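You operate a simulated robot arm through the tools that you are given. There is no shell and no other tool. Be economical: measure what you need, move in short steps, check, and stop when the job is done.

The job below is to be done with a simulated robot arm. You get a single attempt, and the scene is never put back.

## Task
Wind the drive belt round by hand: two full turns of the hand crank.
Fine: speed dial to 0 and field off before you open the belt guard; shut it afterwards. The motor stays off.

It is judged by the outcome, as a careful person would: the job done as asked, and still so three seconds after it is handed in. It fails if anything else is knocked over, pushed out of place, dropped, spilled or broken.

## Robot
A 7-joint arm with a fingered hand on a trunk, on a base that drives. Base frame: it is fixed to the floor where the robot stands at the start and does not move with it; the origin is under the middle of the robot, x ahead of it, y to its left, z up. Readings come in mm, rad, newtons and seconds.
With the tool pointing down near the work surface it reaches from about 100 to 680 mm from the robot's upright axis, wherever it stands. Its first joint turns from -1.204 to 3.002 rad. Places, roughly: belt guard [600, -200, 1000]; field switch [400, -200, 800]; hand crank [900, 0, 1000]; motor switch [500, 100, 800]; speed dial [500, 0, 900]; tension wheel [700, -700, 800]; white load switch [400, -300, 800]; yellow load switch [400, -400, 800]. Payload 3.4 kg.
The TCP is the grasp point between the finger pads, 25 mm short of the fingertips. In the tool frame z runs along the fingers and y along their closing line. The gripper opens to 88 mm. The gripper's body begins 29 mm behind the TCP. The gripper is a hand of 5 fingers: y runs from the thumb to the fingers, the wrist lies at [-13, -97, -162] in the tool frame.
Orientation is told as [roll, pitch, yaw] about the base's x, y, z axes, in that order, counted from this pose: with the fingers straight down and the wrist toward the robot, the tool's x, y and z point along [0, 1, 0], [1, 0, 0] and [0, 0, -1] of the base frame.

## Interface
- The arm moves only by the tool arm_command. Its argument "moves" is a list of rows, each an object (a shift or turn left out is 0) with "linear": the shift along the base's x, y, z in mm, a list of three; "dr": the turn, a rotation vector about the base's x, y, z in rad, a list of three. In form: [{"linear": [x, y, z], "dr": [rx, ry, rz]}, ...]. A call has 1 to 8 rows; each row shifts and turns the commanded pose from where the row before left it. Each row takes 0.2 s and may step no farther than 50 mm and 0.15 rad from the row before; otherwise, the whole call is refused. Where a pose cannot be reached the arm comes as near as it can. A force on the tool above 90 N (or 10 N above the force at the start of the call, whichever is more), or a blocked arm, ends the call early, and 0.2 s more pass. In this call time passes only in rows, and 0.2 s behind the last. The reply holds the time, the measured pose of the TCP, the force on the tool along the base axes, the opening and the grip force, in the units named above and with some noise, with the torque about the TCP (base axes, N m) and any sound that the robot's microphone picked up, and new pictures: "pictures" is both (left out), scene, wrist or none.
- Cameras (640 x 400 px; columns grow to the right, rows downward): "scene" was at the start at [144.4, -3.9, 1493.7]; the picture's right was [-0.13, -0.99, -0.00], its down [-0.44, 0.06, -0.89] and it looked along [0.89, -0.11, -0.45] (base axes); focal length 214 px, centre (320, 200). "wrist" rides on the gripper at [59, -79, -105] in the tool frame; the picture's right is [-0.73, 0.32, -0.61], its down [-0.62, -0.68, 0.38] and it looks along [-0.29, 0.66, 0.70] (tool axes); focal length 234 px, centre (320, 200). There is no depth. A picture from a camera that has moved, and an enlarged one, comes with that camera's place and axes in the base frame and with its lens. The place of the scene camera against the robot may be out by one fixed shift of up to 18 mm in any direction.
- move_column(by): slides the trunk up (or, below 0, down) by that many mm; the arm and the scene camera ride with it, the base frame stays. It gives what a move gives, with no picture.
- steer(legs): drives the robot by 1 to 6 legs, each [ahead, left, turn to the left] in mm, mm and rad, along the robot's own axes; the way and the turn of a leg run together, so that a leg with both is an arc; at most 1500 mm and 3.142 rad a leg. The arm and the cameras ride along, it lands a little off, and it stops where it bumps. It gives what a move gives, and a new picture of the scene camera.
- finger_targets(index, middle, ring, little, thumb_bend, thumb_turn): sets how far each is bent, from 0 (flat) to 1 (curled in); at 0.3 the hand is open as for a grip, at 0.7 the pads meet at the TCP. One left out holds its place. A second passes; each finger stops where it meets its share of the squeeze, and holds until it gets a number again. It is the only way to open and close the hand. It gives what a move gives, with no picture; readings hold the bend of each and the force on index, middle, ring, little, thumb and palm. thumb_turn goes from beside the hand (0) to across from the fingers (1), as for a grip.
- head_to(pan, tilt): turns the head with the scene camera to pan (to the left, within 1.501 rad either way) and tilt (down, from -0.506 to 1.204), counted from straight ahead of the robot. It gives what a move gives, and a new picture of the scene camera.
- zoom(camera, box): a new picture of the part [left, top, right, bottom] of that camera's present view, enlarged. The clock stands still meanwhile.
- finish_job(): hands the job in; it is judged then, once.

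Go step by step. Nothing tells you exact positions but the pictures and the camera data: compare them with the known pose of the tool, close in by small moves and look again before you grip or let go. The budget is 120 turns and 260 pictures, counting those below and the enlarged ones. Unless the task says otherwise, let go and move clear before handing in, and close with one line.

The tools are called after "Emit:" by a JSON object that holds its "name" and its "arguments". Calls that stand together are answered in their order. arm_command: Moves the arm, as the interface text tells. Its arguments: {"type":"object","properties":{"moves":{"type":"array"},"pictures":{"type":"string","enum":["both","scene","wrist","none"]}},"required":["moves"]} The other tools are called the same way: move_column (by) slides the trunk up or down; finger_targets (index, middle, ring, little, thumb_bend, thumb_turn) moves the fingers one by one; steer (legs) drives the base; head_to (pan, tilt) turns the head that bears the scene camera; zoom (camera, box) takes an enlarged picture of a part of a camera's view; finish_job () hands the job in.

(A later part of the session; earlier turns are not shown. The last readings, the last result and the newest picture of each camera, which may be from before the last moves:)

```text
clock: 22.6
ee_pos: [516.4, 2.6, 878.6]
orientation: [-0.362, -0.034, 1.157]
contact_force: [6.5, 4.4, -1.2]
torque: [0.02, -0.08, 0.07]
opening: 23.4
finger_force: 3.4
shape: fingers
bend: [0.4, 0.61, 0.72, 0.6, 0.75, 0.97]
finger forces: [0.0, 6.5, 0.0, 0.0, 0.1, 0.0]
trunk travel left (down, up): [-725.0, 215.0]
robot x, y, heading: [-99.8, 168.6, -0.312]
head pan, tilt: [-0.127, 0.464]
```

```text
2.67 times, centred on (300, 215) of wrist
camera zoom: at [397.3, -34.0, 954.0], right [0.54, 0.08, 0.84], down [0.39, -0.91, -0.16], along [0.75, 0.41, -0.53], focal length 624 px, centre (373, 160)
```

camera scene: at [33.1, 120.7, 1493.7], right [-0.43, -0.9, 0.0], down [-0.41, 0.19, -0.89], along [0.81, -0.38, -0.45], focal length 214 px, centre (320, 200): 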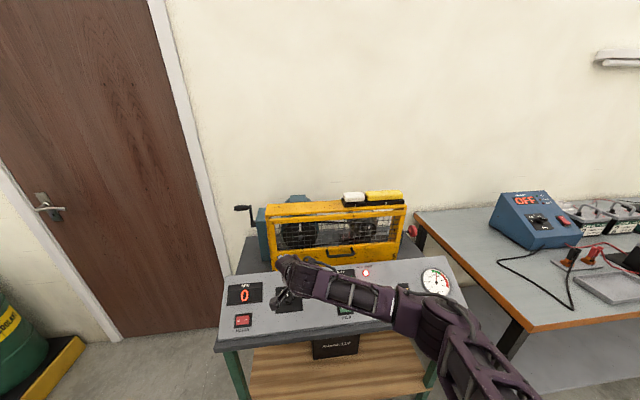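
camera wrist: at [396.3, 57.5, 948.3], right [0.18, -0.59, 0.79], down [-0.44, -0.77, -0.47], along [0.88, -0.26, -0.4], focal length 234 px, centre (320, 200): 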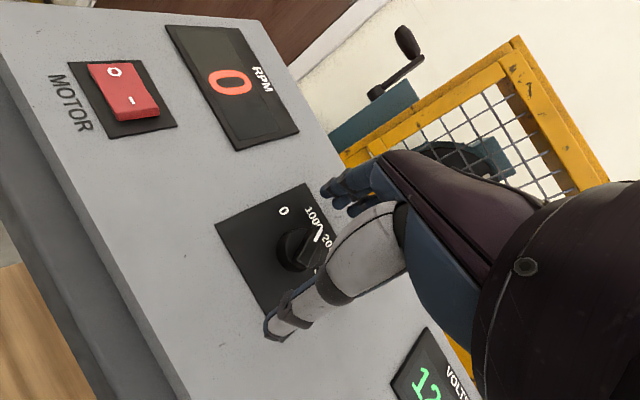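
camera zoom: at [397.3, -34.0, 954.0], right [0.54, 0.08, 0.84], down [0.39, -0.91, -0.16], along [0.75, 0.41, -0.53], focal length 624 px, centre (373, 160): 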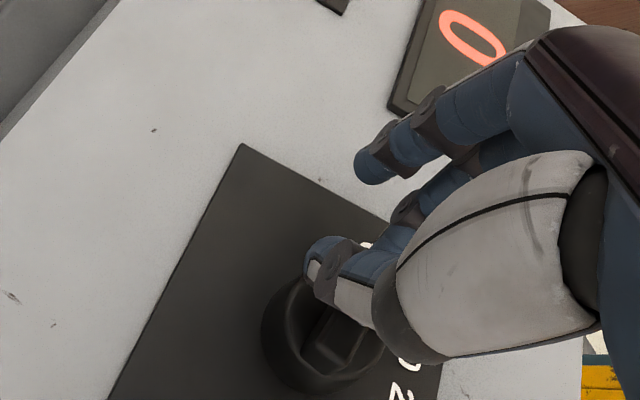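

The fingers slipped off the bar near the end. I open up and back off along the normal to read the dial.

Emit:
{"name": "finger_targets", "arguments": {"index": 0.3, "middle": 0.3, "ring": 0.3, "little": 0.3, "thumb_bend": 0.3}}

Emit:
{"name": "arm_command", "arguments": {"moves": [{"linear": [-12, 4, 34]}, {"linear": [-12, 4, 34]}], "pictures": "wrist"}}

Emit:
{"name": "zoom", "arguments": {"camera": "wrist", "box": [160, 160, 400, 310]}}

```text
clock: 23.6
ee_pos: [514.7, -1.4, 878.2]
orientation: [-0.363, -0.034, 1.152]
contact_force: [0.6, 0.1, 0.5]
torque: [0.0, 0.0, -0.01]
opening: 84.5
finger_force: 0.0
shape: fingers
bend: [0.3, 0.3, 0.3, 0.3, 0.3, 0.97]
finger forces: [0.1, 0.0, 0.0, 0.0, 0.0, 0.0]
trunk travel left (down, up): [-725.0, 215.0]
robot x, y, heading: [-100.3, 171.4, -0.315]
head pan, tilt: [-0.127, 0.464]
```

```text
clock: 24.1
ee_pos: [491.8, 7.6, 946.8]
orientation: [-0.362, -0.035, 1.152]
contact_force: [-0.9, -0.2, -0.1]
torque: [-0.04, -0.01, -0.02]
opening: 84.6
finger_force: 0.0
shape: fingers
bend: [0.3, 0.3, 0.3, 0.3, 0.3, 0.97]
finger forces: [0.0, 0.0, 0.0, 0.0, 0.0, 0.0]
trunk travel left (down, up): [-725.0, 215.0]
robot x, y, heading: [-100.2, 170.5, -0.318]
head pan, tilt: [-0.127, 0.464]
camera wrist: at [371.6, -29.1, 1022.3], right [0.54, 0.08, 0.84], down [0.38, -0.91, -0.16], along [0.75, 0.41, -0.52], focal length 234 px, centre (320, 200)
```

wrist: 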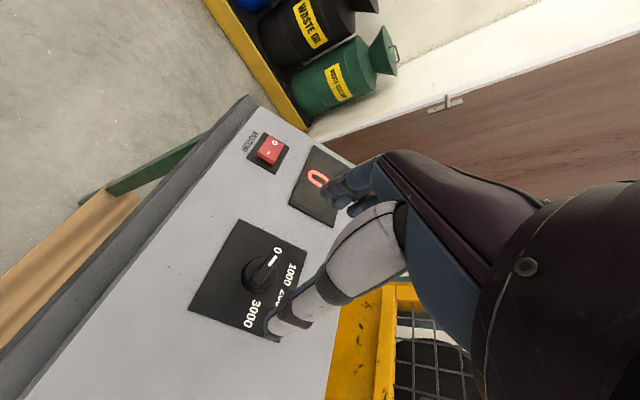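

```text
2.67 times, centred on (280, 235) of wrist
camera zoom: at [371.6, -29.1, 1022.3], right [0.54, 0.08, 0.84], down [0.38, -0.91, -0.16], along [0.75, 0.41, -0.52], focal length 624 px, centre (427, 107)
```

zoom: 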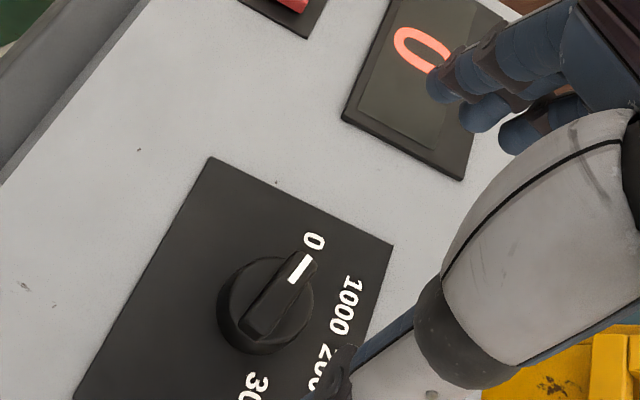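

The dial mark now points at 0. Next is the field switch: I'll swing the hand back and over to it, curling the fingers so that the thumb serves as a single poking finger.

Emit:
{"name": "arm_command", "arguments": {"moves": [{"linear": [-6, -5, 30], "dr": [0.049, -0.016, -0.1365]}, {"linear": [-6, -18, 30], "dr": [0.049, -0.016, -0.1365]}, {"linear": [0, -20, 0], "dr": [0.049, -0.016, -0.1365]}, {"linear": [0, -20, 0], "dr": [0.049, -0.016, -0.1365]}, {"linear": [0, -20, 0], "dr": [0.049, -0.016, -0.1365]}, {"linear": [0, -20, 0], "dr": [0.049, -0.016, -0.1365]}, {"linear": [0, -20, 0], "dr": [0.049, -0.016, -0.1365]}, {"linear": [0, -20, 0], "dr": [0.049, -0.016, -0.1365]}], "pictures": "none"}}

Emit:
{"name": "arm_command", "arguments": {"moves": [{"linear": [0, -20, 0], "dr": [0.049, -0.016, -0.1365]}, {"linear": [0, -19, -20], "dr": [0.049, -0.016, -0.1365]}], "pictures": "none"}}

Emit:
{"name": "finger_targets", "arguments": {"index": 1.0, "middle": 1.0, "ring": 1.0, "little": 1.0}}

Emit:
{"name": "arm_command", "arguments": {"moves": [{"linear": [0, 0, -10]}]}}

```text
clock: 25.9
ee_pos: [479.2, -137.3, 1008.5]
orientation: [-0.111, -0.343, -0.005]
contact_force: [0.1, 0.6, 0.5]
torque: [-0.02, -0.01, 0.01]
opening: 84.3
finger_force: 0.1
shape: fingers
bend: [0.3, 0.3, 0.3, 0.3, 0.3, 0.97]
finger forces: [0.0, 0.1, 0.0, 0.1, 0.0, 0.1]
trunk travel left (down, up): [-725.0, 215.0]
robot x, y, heading: [-100.6, 168.4, -0.313]
head pan, tilt: [-0.127, 0.464]
```

```text
clock: 26.6
ee_pos: [479.5, -174.7, 987.0]
orientation: [-0.004, -0.359, -0.314]
contact_force: [0.1, -0.3, -0.2]
torque: [-0.01, 0.01, -0.01]
opening: 84.5
finger_force: 0.1
shape: fingers
bend: [0.3, 0.3, 0.3, 0.3, 0.3, 0.97]
finger forces: [0.0, 0.1, 0.1, 0.0, 0.1, 0.0]
trunk travel left (down, up): [-725.0, 215.0]
robot x, y, heading: [-99.4, 168.9, -0.317]
head pan, tilt: [-0.127, 0.464]
```

```text
clock: 27.6
ee_pos: [478.1, -175.5, 988.6]
orientation: [-0.005, -0.36, -0.312]
contact_force: [-0.9, 0.3, 0.0]
torque: [0.01, 0.0, 0.01]
opening: 52.8
finger_force: 0.1
shape: fingers
bend: [1.0, 1.0, 1.0, 1.0, 0.3, 0.97]
finger forces: [0.0, 0.1, 0.0, 0.1, 0.0, 0.0]
trunk travel left (down, up): [-725.0, 215.0]
robot x, y, heading: [-101.3, 168.8, -0.314]
head pan, tilt: [-0.127, 0.464]
```

```text
clock: 27.9
ee_pos: [479.1, -174.8, 979.2]
orientation: [-0.006, -0.359, -0.313]
contact_force: [1.0, 0.2, -0.3]
torque: [0.01, 0.0, 0.0]
opening: 52.9
finger_force: 0.1
shape: fingers
bend: [1.0, 1.0, 1.0, 1.0, 0.3, 0.97]
finger forces: [0.1, 0.0, 0.1, 0.0, 0.0, 0.0]
trunk travel left (down, up): [-725.0, 215.0]
robot x, y, heading: [-100.7, 166.0, -0.313]
head pan, tilt: [-0.127, 0.464]
camera scene: at [33.3, 121.0, 1493.7], right [-0.43, -0.9, 0.0], down [-0.41, 0.19, -0.89], along [0.81, -0.38, -0.45], focal length 214 px, centre (320, 200)
camera wrist: at [389.4, -84.2, 1048.9], right [-0.14, -0.71, 0.69], down [-0.67, -0.44, -0.6], along [0.73, -0.54, -0.42], focal length 234 px, centre (320, 200)
```

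scene: 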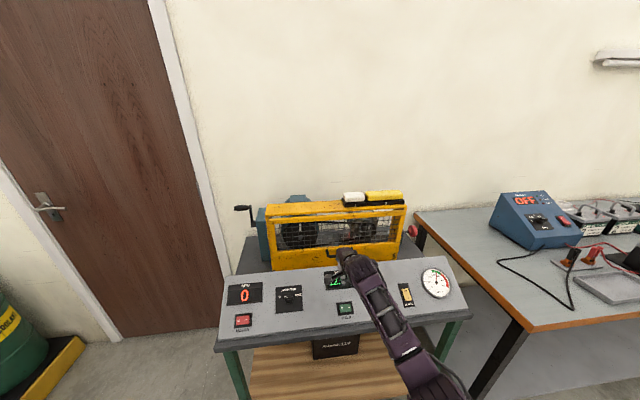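
wrist: 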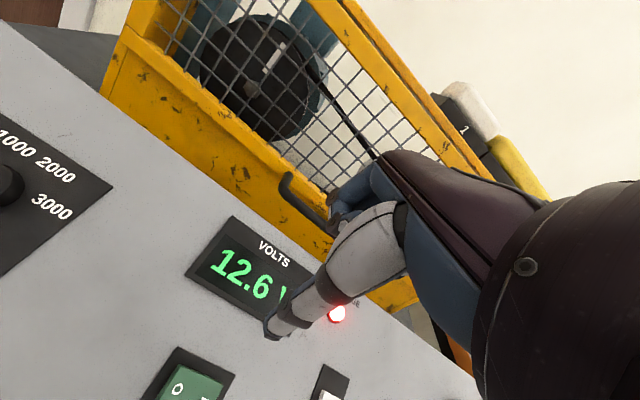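

The O side of the field rocker is at about [435, -159, 834] and the thumb tip about [436, -164, 937]. I bring the tip to 30 mm above the O side.

Emit:
{"name": "arm_command", "arguments": {"moves": [{"linear": [-6, 4, -38]}, {"linear": [-5, 4, -37]}], "pictures": "wrist"}}

Emit:
{"name": "zoom", "arguments": {"camera": "scene", "box": [280, 240, 440, 340]}}

```text
clock: 28.6
ee_pos: [466.9, -167.0, 904.8]
orientation: [-0.005, -0.359, -0.314]
contact_force: [0.9, 0.8, 0.5]
torque: [0.02, 0.02, -0.01]
opening: 52.9
finger_force: 0.0
shape: fingers
bend: [1.0, 1.0, 1.0, 1.0, 0.3, 0.97]
finger forces: [0.1, 0.0, 0.0, 0.0, 0.0, 0.0]
trunk travel left (down, up): [-725.0, 215.0]
robot x, y, heading: [-101.3, 168.8, -0.317]
head pan, tilt: [-0.127, 0.464]
camera wrist: at [378.9, -76.2, 973.6], right [-0.14, -0.71, 0.69], down [-0.67, -0.44, -0.6], along [0.73, -0.54, -0.42], focal length 234 px, centre (320, 200)
```

wrist: 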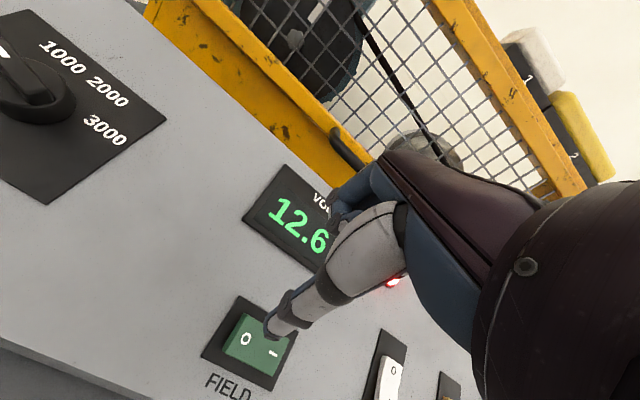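

```text
4.00 times, centred on (360, 290) of scene
camera zoom: at [33.2, 121.2, 1493.7], right [-0.43, -0.9, 0.0], down [-0.41, 0.19, -0.89], along [0.81, -0.38, -0.45], focal length 858 px, centre (160, -160)
```

zoom: 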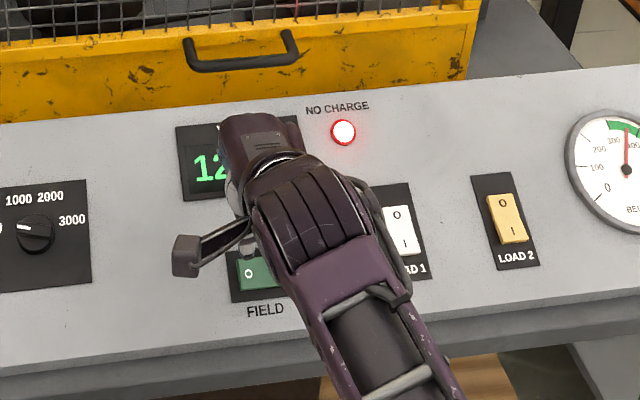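

The tip is aligned with the O side along the tool direction, about 40 mm away. I advance 22 mm along the tool and look.

Emit:
{"name": "arm_command", "arguments": {"moves": [{"linear": [6, -3, -20]}], "pictures": "none"}}

Emit:
{"name": "zoom", "arguments": {"camera": "wrist", "box": [200, 260, 360, 360]}}

```text
clock: 28.9
ee_pos: [474.6, -170.7, 882.3]
orientation: [-0.006, -0.358, -0.311]
contact_force: [0.2, -0.2, -0.4]
torque: [0.0, 0.01, -0.02]
opening: 52.6
finger_force: 0.1
shape: fingers
bend: [1.0, 1.0, 1.0, 1.0, 0.3, 0.97]
finger forces: [0.0, 0.0, 0.0, 0.0, 0.0, 0.1]
trunk travel left (down, up): [-725.0, 215.0]
robot x, y, heading: [-101.0, 168.7, -0.316]
head pan, tilt: [-0.127, 0.464]
```

```text
4.00 times, centred on (280, 310) of wrist
camera zoom: at [385.8, -79.4, 953.3], right [-0.14, -0.71, 0.69], down [-0.67, -0.44, -0.59], along [0.73, -0.54, -0.42], focal length 937 px, centre (480, -240)
```

zoom: 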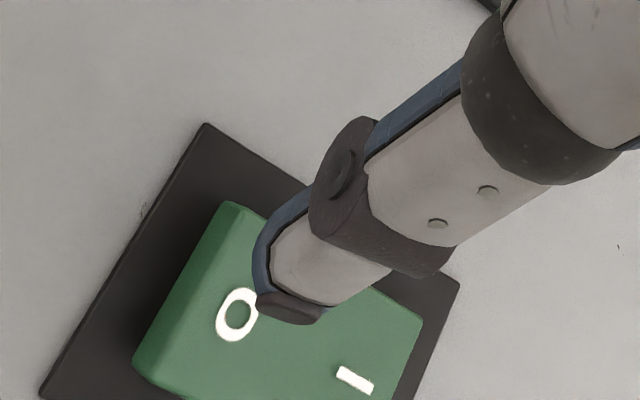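

The O is drifting in line under the tip. I advance to contact and press in small steps.

Emit:
{"name": "arm_command", "arguments": {"moves": [{"linear": [6, 0, -15]}, {"linear": [2, -0.6, -5]}, {"linear": [2, -0.6, -5]}], "pictures": "none"}}

Emit:
{"name": "zoom", "arguments": {"camera": "wrist", "box": [200, 260, 360, 360]}}

```text
clock: 29.8
ee_pos: [484.5, -170.0, 862.4]
orientation: [-0.005, -0.365, -0.313]
contact_force: [-0.6, 1.5, 10.4]
torque: [0.18, 0.48, -0.06]
opening: 53.5
finger_force: 4.8
shape: fingers
bend: [1.0, 1.0, 1.0, 1.0, 0.28, 0.98]
finger forces: [0.1, 0.0, 0.0, 0.1, 9.9, 0.0]
trunk travel left (down, up): [-725.0, 215.0]
robot x, y, heading: [-98.4, 168.3, -0.316]
head pan, tilt: [-0.127, 0.464]
```

```text
4.00 times, centred on (280, 310) of wrist
camera zoom: at [393.8, -79.5, 931.1], right [-0.14, -0.71, 0.69], down [-0.67, -0.44, -0.6], along [0.73, -0.54, -0.42], focal length 937 px, centre (480, -240)
```

zoom: 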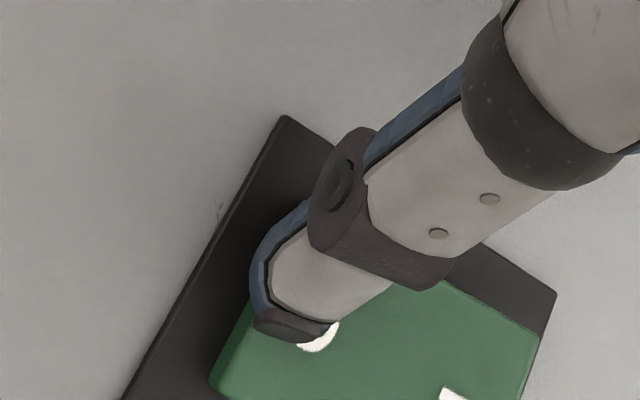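

Thumb is on the O with 10 N. I press a few mm more and check whether the lamp/rocker changes.

Emit:
{"name": "arm_command", "arguments": {"moves": [{"linear": [1, -0.5, -4]}, {"linear": [1, -0.5, -4]}], "pictures": "none"}}

Emit:
{"name": "zoom", "arguments": {"camera": "scene", "box": [280, 240, 440, 340]}}

Emit:
{"name": "zoom", "arguments": {"camera": "wrist", "box": [200, 260, 360, 360]}}

```text
clock: 30.4
ee_pos: [483.7, -168.9, 859.3]
orientation: [-0.004, -0.375, -0.311]
contact_force: [-2.5, 4.0, 37.2]
torque: [0.55, 1.57, -0.12]
opening: 54.6
finger_force: 16.2
shape: fingers
bend: [1.0, 1.0, 1.0, 1.0, 0.25, 0.98]
finger forces: [0.0, 0.0, 0.1, 0.1, 33.0, 0.1]
trunk travel left (down, up): [-725.0, 215.0]
robot x, y, heading: [-103.1, 169.2, -0.319]
head pan, tilt: [-0.127, 0.464]
```

```text
4.00 times, centred on (360, 290) of scene
camera zoom: at [25.6, 126.2, 1495.1], right [-0.43, -0.9, 0.0], down [-0.4, 0.19, -0.9], along [0.81, -0.38, -0.44], focal length 858 px, centre (160, -160)
```

zoom: 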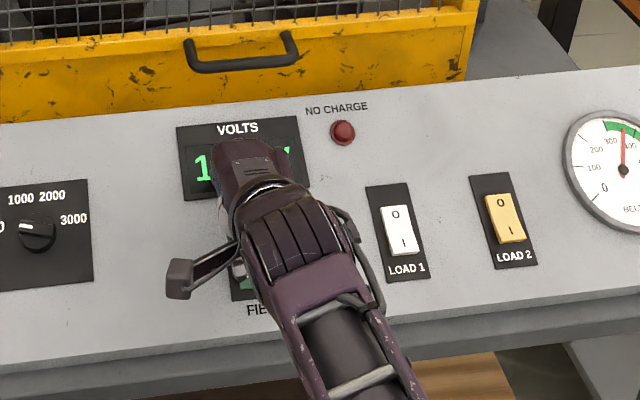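

```text
4.00 times, centred on (280, 310) of wrist
camera zoom: at [393.9, -78.2, 928.3], right [-0.15, -0.71, 0.69], down [-0.66, -0.44, -0.6], along [0.73, -0.54, -0.41], focal length 937 px, centre (480, -240)
```

zoom: 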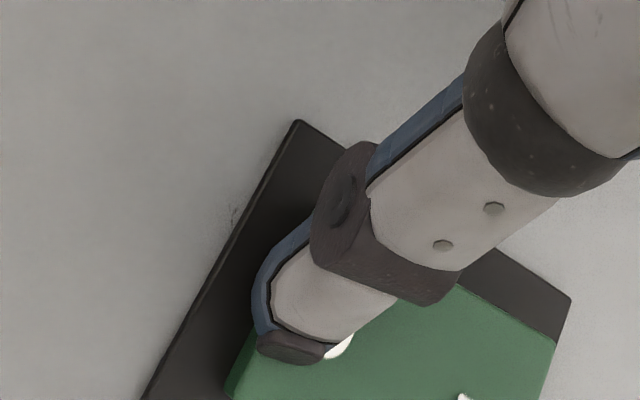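

The NO CHARGE lamp went out, so the field is off. I back off and verify switch and dial.

Emit:
{"name": "arm_command", "arguments": {"moves": [{"linear": [-9, 3, 28]}, {"linear": [-16, 4, 44]}, {"linear": [-20, 4, 44]}], "pictures": "wrist"}}

Emit:
{"name": "zoom", "arguments": {"camera": "scene", "box": [230, 270, 390, 370]}}

Emit:
{"name": "zoom", "arguments": {"camera": "scene", "box": [220, 180, 440, 300]}}

```text
clock: 31.1
ee_pos: [439.7, -162.9, 965.3]
orientation: [-0.004, -0.356, -0.312]
contact_force: [-0.1, -0.2, 0.4]
torque: [0.02, 0.02, 0.0]
opening: 52.9
finger_force: 0.0
shape: fingers
bend: [1.0, 1.0, 1.0, 1.0, 0.3, 0.98]
finger forces: [0.0, 0.0, 0.0, 0.0, 0.0, 0.0]
trunk travel left (down, up): [-725.0, 215.0]
robot x, y, heading: [-101.0, 171.7, -0.314]
head pan, tilt: [-0.127, 0.464]
camera wrist: at [350.5, -70.8, 1036.8], right [-0.14, -0.71, 0.69], down [-0.67, -0.44, -0.59], along [0.73, -0.54, -0.42], focal length 234 px, centre (320, 200)
```

wrist: 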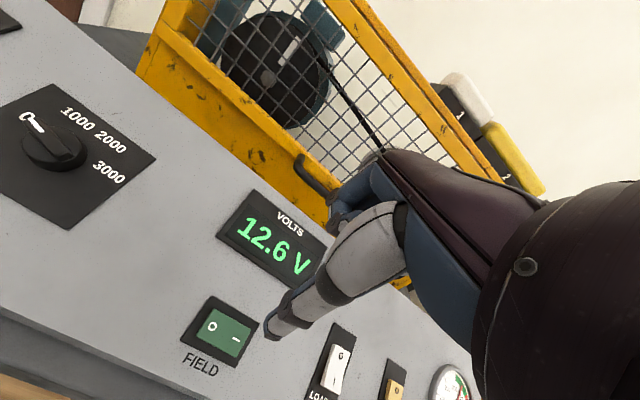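

```text
4.00 times, centred on (310, 320) of scene
camera zoom: at [33.3, 120.5, 1493.6], right [-0.43, -0.9, 0.0], down [-0.41, 0.19, -0.89], along [0.81, -0.38, -0.45], focal length 858 px, centre (360, -280)
```

zoom: 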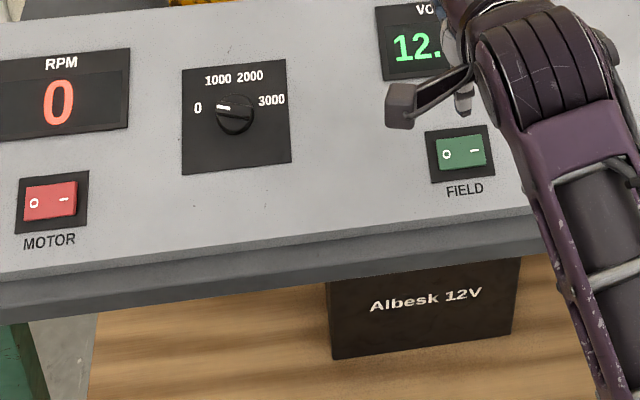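

```text
2.91 times, centred on (330, 240) of scene
camera zoom: at [33.3, 120.5, 1493.6], right [-0.43, -0.9, 0.0], down [-0.41, 0.19, -0.89], along [0.81, -0.38, -0.45], focal length 624 px, centre (291, 84)
```

zoom: 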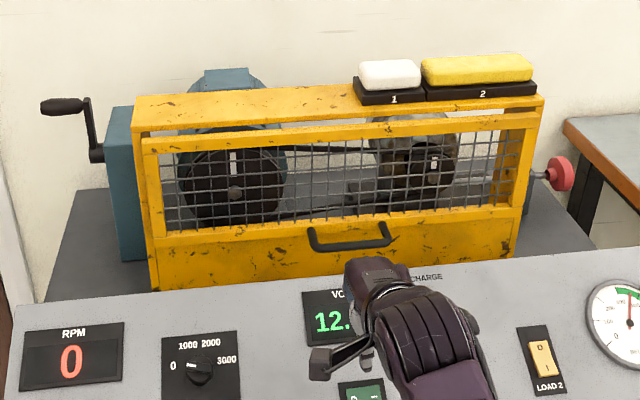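

Dial is at 0 and field is off; voltmeter still shows 12.6 V. The guard's mesh door has its handle at the bottom edge, so it is hinged at the top; the handle's left end triangulates to [617, -194, 918]. I tilt the hand 45°, open it, and drive nearer and to the right.

Emit:
{"name": "arm_command", "arguments": {"moves": [{"linear": [-19, 6, 10], "dr": [-0.043, -0.133, 0]}, {"linear": [-19, 6, 10], "dr": [-0.043, -0.133, 0]}, {"linear": [-19, 6, 10], "dr": [-0.043, -0.133, 0]}], "pictures": "none"}}

Emit:
{"name": "finger_targets", "arguments": {"index": 0.3, "middle": 0.3, "ring": 0.3, "little": 0.3, "thumb_bend": 0.3}}

Emit:
{"name": "steer", "arguments": {"legs": [[0, -150, 0], [110, 0, 0]]}}

Emit:
{"name": "zoom", "arguments": {"camera": "wrist", "box": [0, 0, 640, 400]}}

```text
clock: 31.9
ee_pos: [381.8, -142.3, 996.9]
orientation: [-0.004, -0.78, -0.313]
contact_force: [-0.3, 0.8, 0.1]
torque: [0.01, 0.0, 0.02]
opening: 52.7
finger_force: 0.0
shape: fingers
bend: [1.0, 1.0, 1.0, 1.0, 0.3, 0.98]
finger forces: [0.1, 0.1, 0.0, 0.0, 0.0, 0.1]
trunk travel left (down, up): [-725.0, 215.0]
robot x, y, heading: [-101.3, 168.9, -0.319]
head pan, tilt: [-0.127, 0.464]
```

```text
clock: 33.0
ee_pos: [383.6, -143.7, 996.4]
orientation: [-0.006, -0.778, -0.311]
contact_force: [0.0, -0.4, -0.1]
torque: [-0.01, 0.02, 0.01]
opening: 84.7
finger_force: 0.0
shape: fingers
bend: [0.3, 0.3, 0.3, 0.3, 0.3, 0.98]
finger forces: [0.0, 0.0, 0.0, 0.0, 0.0, 0.0]
trunk travel left (down, up): [-725.0, 215.0]
robot x, y, heading: [-100.5, 167.0, -0.314]
head pan, tilt: [-0.127, 0.464]
```

```text
clock: 35.1
ee_pos: [440.8, -320.9, 996.1]
orientation: [-0.007, -0.778, -0.312]
contact_force: [-0.2, 0.7, -1.0]
torque: [0.0, 0.01, -0.01]
opening: 84.6
finger_force: 0.2
shape: fingers
bend: [0.3, 0.3, 0.3, 0.3, 0.3, 0.98]
finger forces: [0.0, 0.1, 0.0, 0.0, 0.0, 0.0]
trunk travel left (down, up): [-725.0, 215.0]
robot x, y, heading: [-42.2, -11.6, -0.317]
head pan, tilt: [-0.127, 0.464]
camera scene: at [91.2, -56.9, 1493.7], right [-0.43, -0.9, 0.0], down [-0.41, 0.19, -0.89], along [0.81, -0.38, -0.45], focal length 214 px, centre (320, 200)
```

scene: 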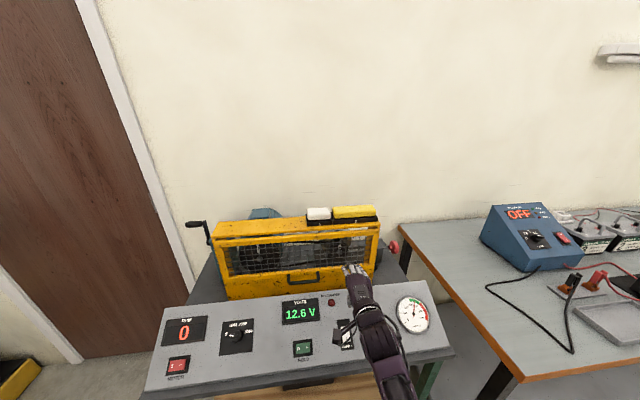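

```text
1.00 times, centred on (320, 200) of wrist (not enlarged: the box is as wide or as high as the picture)
camera zoom: at [333.9, -224.7, 1016.1], right [-0.41, -0.63, 0.66], down [-0.4, -0.53, -0.75], along [0.82, -0.57, -0.03], focal length 234 px, centre (320, 200)
```

zoom: 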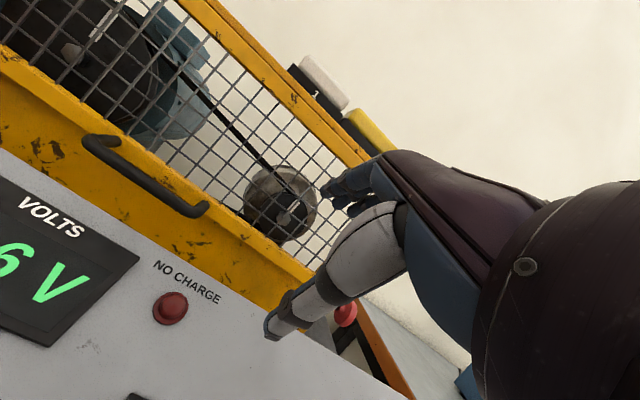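

Good view of the handle: its bar is centred near [575, -237, 923], running along the bench's width. I move to a pre-grasp 65 mm out along the tool axis with fingers half closed.

Emit:
{"name": "finger_targets", "arguments": {"index": 0.48, "middle": 0.48, "ring": 0.48, "little": 0.48, "thumb_bend": 0.4}}

Emit:
{"name": "arm_command", "arguments": {"moves": [{"linear": [10, 35, 0]}, {"linear": [20, 35, 0]}, {"linear": [30, 28, -10]}, {"linear": [20, 0, -8]}]}}

Emit:
{"name": "zoom", "arguments": {"camera": "scene", "box": [200, 210, 400, 335]}}

```text
clock: 36.1
ee_pos: [441.9, -322.1, 996.5]
orientation: [-0.006, -0.777, -0.312]
contact_force: [-0.3, 0.2, 0.2]
torque: [-0.03, -0.01, 0.0]
opening: 55.1
finger_force: 0.1
shape: fingers
bend: [0.48, 0.48, 0.48, 0.48, 0.4, 0.98]
finger forces: [0.1, 0.0, 0.0, 0.0, 0.0, 0.0]
trunk travel left (down, up): [-725.0, 215.0]
robot x, y, heading: [-46.3, -9.1, -0.315]
head pan, tilt: [-0.127, 0.464]
```

```text
clock: 37.3
ee_pos: [509.6, -253.2, 961.2]
orientation: [-0.121, -0.759, -0.251]
contact_force: [-0.3, 0.6, -0.6]
torque: [0.04, 0.03, -0.01]
opening: 55.1
finger_force: 0.1
shape: fingers
bend: [0.48, 0.48, 0.48, 0.48, 0.4, 0.98]
finger forces: [0.0, 0.1, 0.0, 0.0, 0.0, 0.0]
trunk travel left (down, up): [-725.0, 215.0]
robot x, y, heading: [-44.1, -12.8, -0.316]
head pan, tilt: [-0.127, 0.464]
stopped in row 4: the arm was blocked; the commanded pose is now the measured one
camera scene: at [90.4, -56.4, 1493.8], right [-0.43, -0.9, 0.0], down [-0.4, 0.19, -0.89], along [0.81, -0.38, -0.45], focal length 214 px, centre (320, 200)
camera wrist: at [404.2, -153.7, 977.7], right [-0.39, -0.57, 0.72], down [-0.44, -0.57, -0.69], along [0.81, -0.59, -0.02], focal length 234 px, centre (320, 200)
```

scene: 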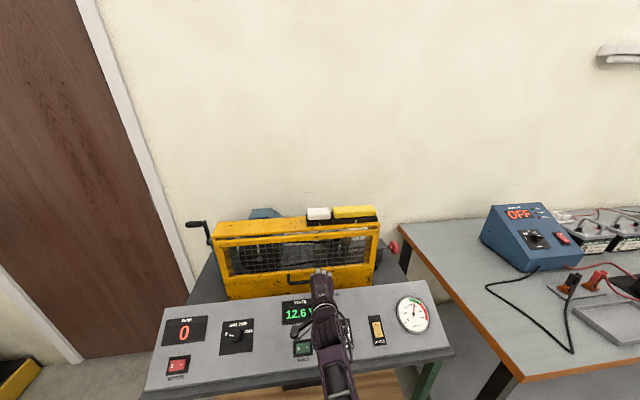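
wrist: 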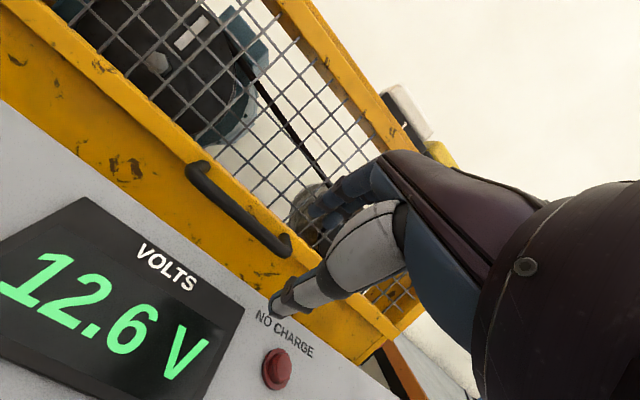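

```text
3.20 times, centred on (300, 272) of scene
camera zoom: at [90.4, -56.4, 1493.8], right [-0.43, -0.9, 0.0], down [-0.4, 0.19, -0.89], along [0.81, -0.38, -0.45], focal length 686 px, centre (384, -32)
```

zoom: 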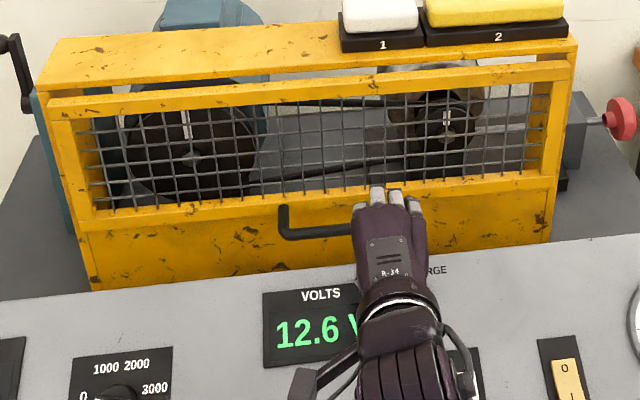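

The arm was blocked — possibly the forearm is too near the panel or the joint is at a limit. I lift back and check the switches underneath.

Emit:
{"name": "arm_command", "arguments": {"moves": [{"linear": [-20, 5, 25]}, {"linear": [-20, 5, 30]}, {"linear": [0, 0, 35]}], "pictures": "none"}}

Emit:
{"name": "zoom", "arguments": {"camera": "scene", "box": [240, 270, 440, 395]}}

```text
clock: 38.1
ee_pos: [464.9, -246.2, 1041.3]
orientation: [-0.149, -0.741, -0.232]
contact_force: [-0.8, 0.1, -0.5]
torque: [-0.03, -0.04, 0.01]
opening: 55.2
finger_force: 0.1
shape: fingers
bend: [0.48, 0.48, 0.48, 0.48, 0.4, 0.98]
finger forces: [0.1, 0.0, 0.1, 0.1, 0.0, 0.0]
trunk travel left (down, up): [-725.0, 215.0]
robot x, y, heading: [-41.3, -11.2, -0.316]
head pan, tilt: [-0.127, 0.464]
```

```text
3.20 times, centred on (340, 332) of scene
camera zoom: at [91.3, -57.3, 1493.6], right [-0.43, -0.9, 0.0], down [-0.41, 0.19, -0.89], along [0.81, -0.38, -0.45], focal length 686 px, centre (256, -224)
```

zoom: 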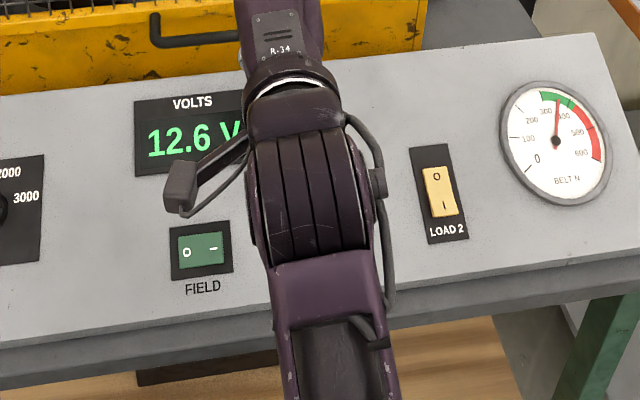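

The forearm lies low over the panel. I raise the trunk so the forearm comes in from higher, then bring the hand down again.

Emit:
{"name": "move_column", "arguments": {"by": 200}}

Emit:
{"name": "arm_command", "arguments": {"moves": [{"linear": [0, 0, -40]}, {"linear": [0, 0, -45]}, {"linear": [0, 0, -45]}, {"linear": [10, 0, -45]}, {"linear": [10, 0, -35], "dr": [0.11, 0.0, -0.09]}]}}

Emit:
{"name": "zoom", "arguments": {"camera": "scene", "box": [200, 230, 440, 380]}}

```text
clock: 40.3
ee_pos: [467.3, -250.1, 1246.9]
orientation: [-0.15, -0.753, -0.237]
contact_force: [-0.4, -0.6, 0.6]
torque: [-0.04, 0.0, 0.0]
opening: 54.9
finger_force: 0.0
shape: fingers
bend: [0.48, 0.48, 0.48, 0.48, 0.4, 0.98]
finger forces: [0.0, 0.1, 0.1, 0.0, 0.0, 0.0]
trunk travel left (down, up): [-925.0, 15.0]
robot x, y, heading: [-42.1, -3.7, -0.313]
head pan, tilt: [-0.127, 0.464]
```

```text
clock: 41.5
ee_pos: [457.4, -328.0, 1023.0]
orientation: [-0.23, -0.715, -0.286]
contact_force: [0.2, 0.4, -0.1]
torque: [-0.03, 0.01, -0.02]
opening: 54.9
finger_force: 0.0
shape: fingers
bend: [0.48, 0.48, 0.48, 0.48, 0.4, 0.98]
finger forces: [0.1, 0.0, 0.0, 0.0, 0.0, 0.0]
trunk travel left (down, up): [-925.0, 15.0]
robot x, y, heading: [-43.9, -10.6, -0.316]
head pan, tilt: [-0.127, 0.464]
stopped in row 5: the arm was blocked; the commanded pose is now the measured one
camera scene: at [92.1, -59.0, 1693.5], right [-0.43, -0.9, 0.0], down [-0.41, 0.19, -0.89], along [0.81, -0.38, -0.45], focal length 214 px, centre (320, 200)
camera wrist: at [365.3, -215.6, 1038.4], right [-0.4, -0.47, 0.78], down [-0.54, -0.56, -0.62], along [0.73, -0.68, -0.03], focal length 234 px, centre (320, 200)
```

scene: 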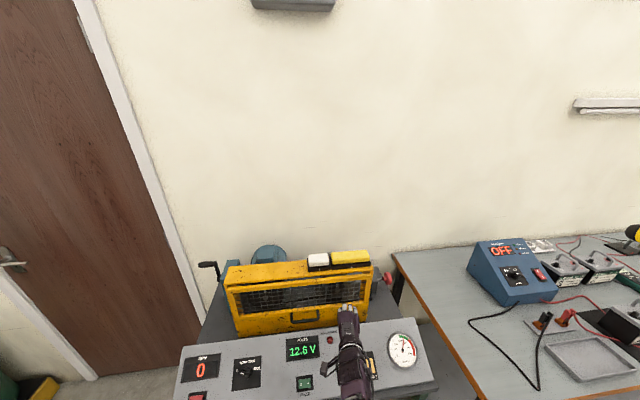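
wrist: 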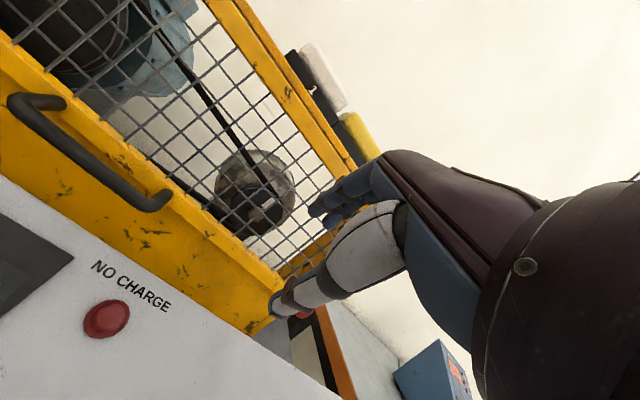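

```text
2.67 times, centred on (320, 305) of scene
camera zoom: at [92.1, -59.0, 1693.5], right [-0.43, -0.9, 0.0], down [-0.41, 0.19, -0.89], along [0.81, -0.38, -0.45], focal length 572 px, centre (320, -80)
```

zoom: 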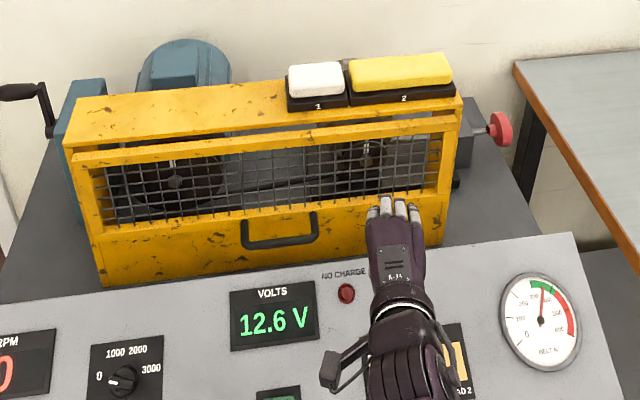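

The arm is running into its joint limit with the work straight ahead and to the right. I'll lift, drive right so the handle lies to the robot's left, then retry.

Emit:
{"name": "arm_command", "arguments": {"moves": [{"linear": [-30, 10, 30]}, {"linear": [-30, 10, 30]}], "pictures": "none"}}

Emit:
{"name": "steer", "arguments": {"legs": [[0, -260, 0]]}}

```text
clock: 42.1
ee_pos: [395.5, -304.5, 1083.0]
orientation: [-0.231, -0.716, -0.287]
contact_force: [-0.7, -0.8, 1.1]
torque: [-0.04, 0.02, -0.01]
opening: 55.2
finger_force: 0.1
shape: fingers
bend: [0.48, 0.48, 0.48, 0.48, 0.4, 0.98]
finger forces: [0.1, 0.0, 0.0, 0.0, 0.0, 0.0]
trunk travel left (down, up): [-925.0, 15.0]
robot x, y, heading: [-46.1, -7.6, -0.315]
head pan, tilt: [-0.127, 0.464]
```

```text
clock: 44.0
ee_pos: [315.2, -553.3, 1083.0]
orientation: [-0.231, -0.719, -0.287]
contact_force: [-0.5, -0.6, -0.6]
torque: [0.0, -0.01, 0.02]
opening: 55.2
finger_force: 0.2
shape: fingers
bend: [0.48, 0.48, 0.48, 0.48, 0.4, 0.98]
finger forces: [0.0, 0.1, 0.0, 0.1, 0.1, 0.1]
trunk travel left (down, up): [-925.0, 15.0]
robot x, y, heading: [-126.0, -259.6, -0.317]
head pan, tilt: [-0.127, 0.464]
camera scene: at [9.5, -305.6, 1693.7], right [-0.43, -0.9, 0.0], down [-0.41, 0.19, -0.89], along [0.81, -0.38, -0.45], focal length 214 px, centre (320, 200)
```

scene: 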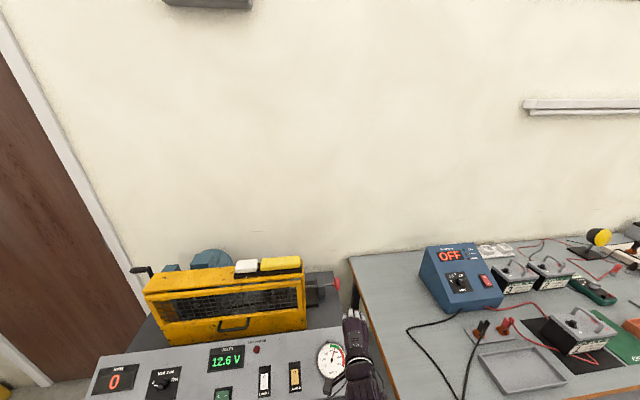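

Emit:
{"name": "arm_command", "arguments": {"moves": [{"linear": [24, 40, -6], "dr": [0.075, -0.055, 0.063]}, {"linear": [24, 40, -6], "dr": [0.075, -0.055, 0.063]}, {"linear": [24, 40, -6]}, {"linear": [24, 40, -6]}, {"linear": [24, 40, -6]}, {"linear": [24, 40, -6]}, {"linear": [24, 40, -6]}, {"linear": [24, 40, -6]}]}}

Emit:
{"name": "zoom", "arguments": {"camera": "scene", "box": [120, 240, 360, 390]}}

```text
clock: 44.9
ee_pos: [361.4, -501.6, 1032.0]
orientation: [-0.195, -0.746, -0.186]
contact_force: [0.0, -0.5, -0.6]
torque: [0.04, -0.05, 0.0]
opening: 54.8
finger_force: 0.1
shape: fingers
bend: [0.48, 0.48, 0.48, 0.48, 0.4, 0.98]
finger forces: [0.0, 0.1, 0.0, 0.0, 0.0, 0.1]
trunk travel left (down, up): [-925.0, 15.0]
robot x, y, heading: [-122.1, -259.2, -0.315]
head pan, tilt: [-0.127, 0.464]
stopped in row 4: the arm was blocked; the commanded pose is now the measured one
camera scene: at [10.1, -307.3, 1693.6], right [-0.43, -0.9, 0.0], down [-0.41, 0.19, -0.89], along [0.81, -0.38, -0.45], focal length 214 px, centre (320, 200)
camera wrist: at [255.3, -402.9, 1046.7], right [-0.37, -0.54, 0.76], down [-0.45, -0.61, -0.65], along [0.81, -0.58, -0.01], focal length 234 px, centre (320, 200)
```

scene: 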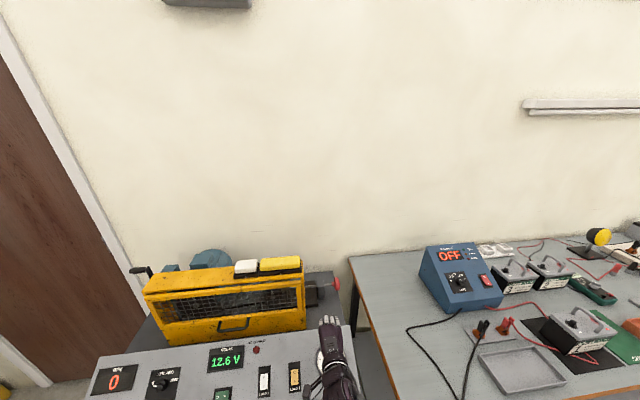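
wrist: 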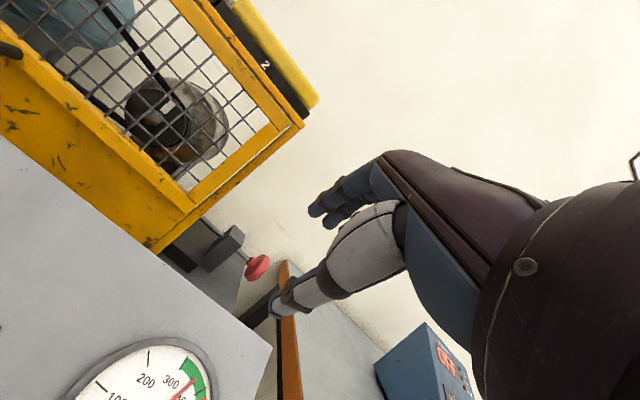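

```text
2.67 times, centred on (240, 315) of scene
camera zoom: at [10.1, -307.3, 1693.6], right [-0.43, -0.9, 0.0], down [-0.41, 0.19, -0.89], along [0.81, -0.38, -0.45], focal length 572 px, centre (533, -107)
```

zoom: 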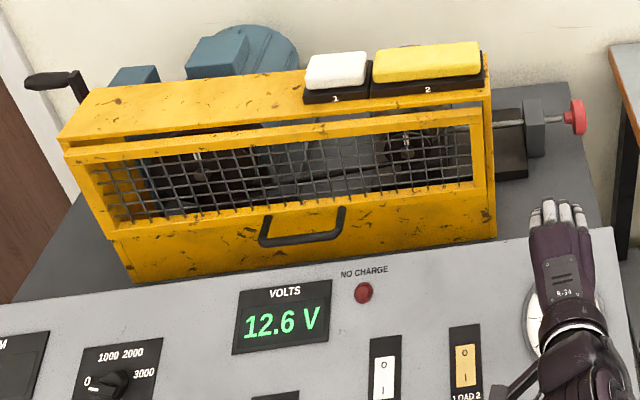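

Blocked in free air, so the arm is likely folded badly. I look down at the arm to understand its configuration.

Emit:
{"name": "head_to", "arguments": {"pan": -0.3, "tilt": 1.15}}

```text
clock: 46.0
ee_pos: [361.3, -501.3, 1032.5]
orientation: [-0.19, -0.746, -0.188]
contact_force: [-0.4, -0.3, 0.0]
torque: [-0.01, -0.01, 0.0]
opening: 55.2
finger_force: 0.1
shape: fingers
bend: [0.48, 0.48, 0.48, 0.48, 0.4, 0.98]
finger forces: [0.0, 0.1, 0.0, 0.0, 0.1, 0.0]
trunk travel left (down, up): [-925.0, 15.0]
robot x, y, heading: [-126.9, -261.0, -0.316]
head pan, tilt: [-0.3, 1.15]
camera scene: at [-24.9, -302.2, 1639.8], right [-0.58, -0.82, 0.0], down [-0.74, 0.53, -0.41], along [0.33, -0.24, -0.91], focal length 214 px, centre (320, 200)
```

scene: 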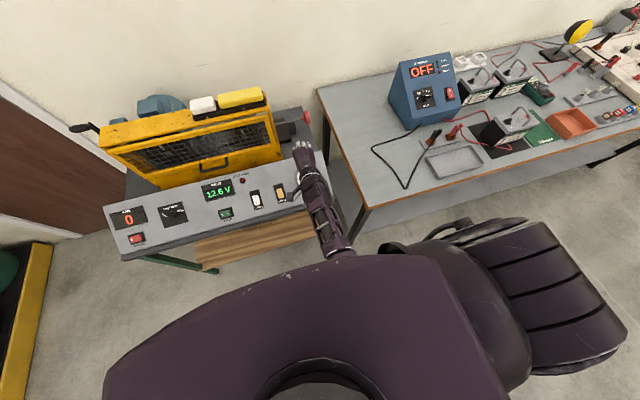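

The arm is folded under the chest: the robot is too close. I back off and go somewhat left so the arm can reach forward more stretched, and lower the trunk partway.

Emit:
{"name": "steer", "arguments": {"legs": [[-150, 0, 0], [0, 160, 0]]}}

Emit:
{"name": "arm_command", "arguments": {"moves": [{"linear": [20, -10, 40]}, {"linear": [40, -15, 20], "dr": [0.06, -0.03, 0.0]}, {"linear": [40, -15, 20], "dr": [0.06, -0.03, 0.0]}, {"linear": [40, -15, 10], "dr": [0.06, 0.0, -0.05]}], "pictures": "none"}}

Emit:
{"name": "move_column", "arguments": {"by": -120}}

Emit:
{"name": "head_to", "arguments": {"pan": -0.1, "tilt": 0.8}}

```text
clock: 48.3
ee_pos: [267.1, -303.8, 1032.4]
orientation: [-0.192, -0.747, -0.188]
contact_force: [-0.2, 0.0, 0.2]
torque: [0.02, 0.0, 0.01]
opening: 55.1
finger_force: 0.0
shape: fingers
bend: [0.48, 0.48, 0.48, 0.48, 0.4, 0.98]
finger forces: [0.0, 0.0, 0.0, 0.0, 0.0, 0.0]
trunk travel left (down, up): [-925.0, 15.0]
robot x, y, heading: [-218.6, -61.1, -0.316]
head pan, tilt: [-0.3, 1.15]
camera scene: at [-118.3, -105.9, 1639.7], right [-0.58, -0.82, 0.0], down [-0.74, 0.53, -0.41], along [0.33, -0.23, -0.91], focal length 214 px, centre (320, 200)
```

scene: 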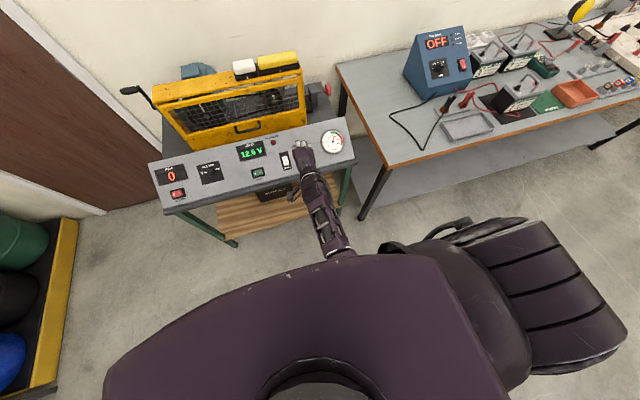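

```text
clock: 49.3
ee_pos: [410.4, -357.1, 1122.3]
orientation: [0.068, -0.752, -0.417]
contact_force: [0.4, 0.0, -0.6]
torque: [-0.01, -0.04, -0.01]
opening: 55.1
finger_force: 0.2
shape: fingers
bend: [0.48, 0.48, 0.48, 0.48, 0.4, 0.98]
finger forces: [0.1, 0.0, 0.0, 0.0, 0.0, 0.0]
trunk travel left (down, up): [-925.0, 15.0]
robot x, y, heading: [-215.7, -63.0, -0.314]
head pan, tilt: [-0.3, 1.15]
```

```text
clock: 50.8
ee_pos: [408.3, -356.8, 1003.4]
orientation: [0.068, -0.756, -0.417]
contact_force: [0.3, 0.2, -0.1]
torque: [-0.02, 0.01, 0.0]
opening: 55.1
finger_force: 0.0
shape: fingers
bend: [0.48, 0.48, 0.48, 0.48, 0.4, 0.98]
finger forces: [0.0, 0.0, 0.0, 0.1, 0.0, 0.0]
trunk travel left (down, up): [-805.0, 135.0]
robot x, y, heading: [-221.8, -65.1, -0.319]
head pan, tilt: [-0.3, 1.15]
```

```text
clock: 51.7
ee_pos: [408.4, -357.2, 1002.7]
orientation: [0.07, -0.755, -0.418]
contact_force: [0.3, -1.1, -0.8]
torque: [-0.01, 0.01, -0.02]
opening: 55.1
finger_force: 0.0
shape: fingers
bend: [0.48, 0.48, 0.48, 0.48, 0.4, 0.98]
finger forces: [0.0, 0.0, 0.1, 0.0, 0.0, 0.0]
trunk travel left (down, up): [-805.0, 135.0]
robot x, y, heading: [-218.4, -60.5, -0.318]
head pan, tilt: [-0.099, 0.799]
camera scene: at [-93.1, -102.0, 1544.5], right [-0.4, -0.91, 0.0], down [-0.66, 0.29, -0.7], along [0.64, -0.28, -0.72], focal length 214 px, centre (320, 200)
```

scene: 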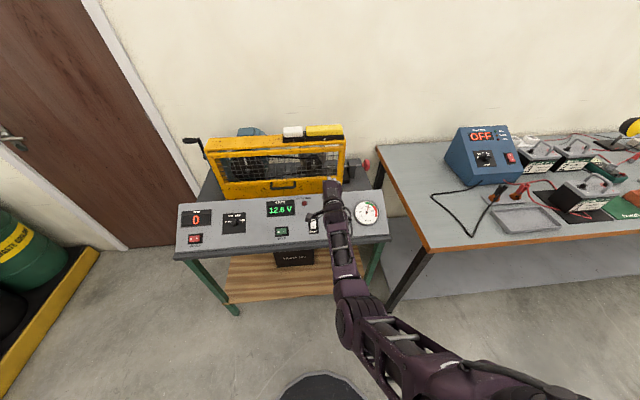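

Now the arm reaches out comfortably. I move to the pre-grasp in front of the handle.

Emit:
{"name": "arm_command", "arguments": {"moves": [{"linear": [24, 33, 0], "dr": [-0.05, 0.0, 0.05]}, {"linear": [24, 33, 0]}, {"linear": [24, 33, -10]}, {"linear": [26, 35, -10]}, {"linear": [20, 0, -10]}]}}

Emit:
{"name": "zoom", "arguments": {"camera": "scene", "box": [190, 110, 390, 235]}}

```text
clock: 52.9
ee_pos: [474.6, -258.3, 995.1]
orientation: [-0.007, -0.782, -0.331]
contact_force: [0.5, -0.3, 0.3]
torque: [0.01, 0.0, 0.0]
opening: 55.0
finger_force: 0.1
shape: fingers
bend: [0.48, 0.48, 0.48, 0.48, 0.4, 0.98]
finger forces: [0.1, 0.1, 0.0, 0.0, 0.0, 0.0]
out of reach, approached as far as the arm can: row 2, 3, 4, 5
trunk travel left (down, up): [-805.0, 135.0]
robot x, y, heading: [-219.0, -60.9, -0.315]
head pan, tilt: [-0.099, 0.799]
camera scene: at [-93.2, -102.8, 1544.6], right [-0.4, -0.91, 0.0], down [-0.66, 0.29, -0.7], along [0.64, -0.28, -0.72], focal length 214 px, centre (320, 200)
camera wrist: at [369.2, -159.5, 1014.9], right [-0.43, -0.62, 0.66], down [-0.41, -0.52, -0.75], along [0.81, -0.59, -0.03], focal length 234 px, centre (320, 200)
```

scene: 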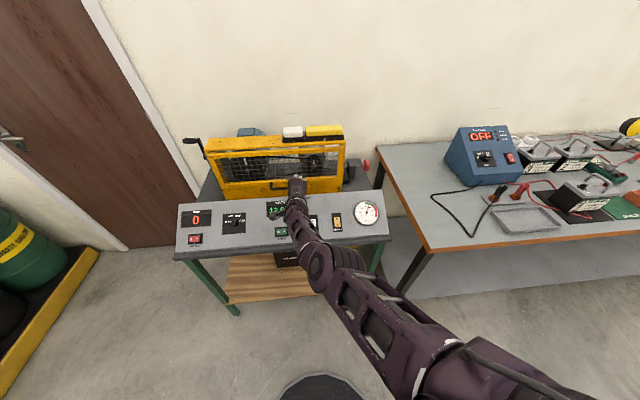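
wrist: 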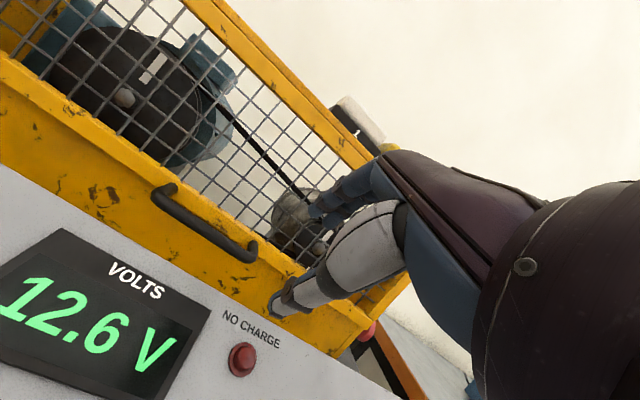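

```text
3.20 times, centred on (290, 172) of scene
camera zoom: at [-93.2, -102.8, 1544.6], right [-0.4, -0.91, 0.0], down [-0.66, 0.29, -0.7], along [0.64, -0.28, -0.72], focal length 686 px, centre (416, 288)
```

zoom: 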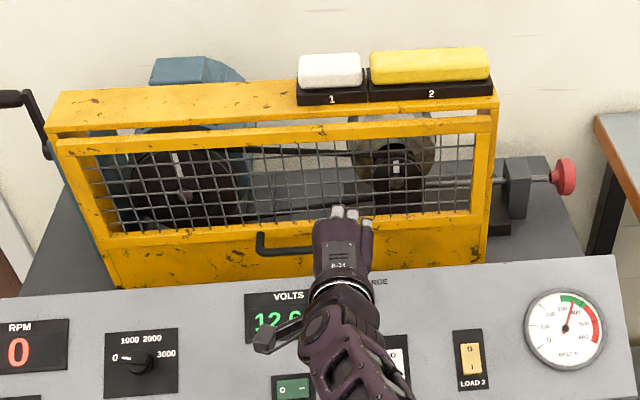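

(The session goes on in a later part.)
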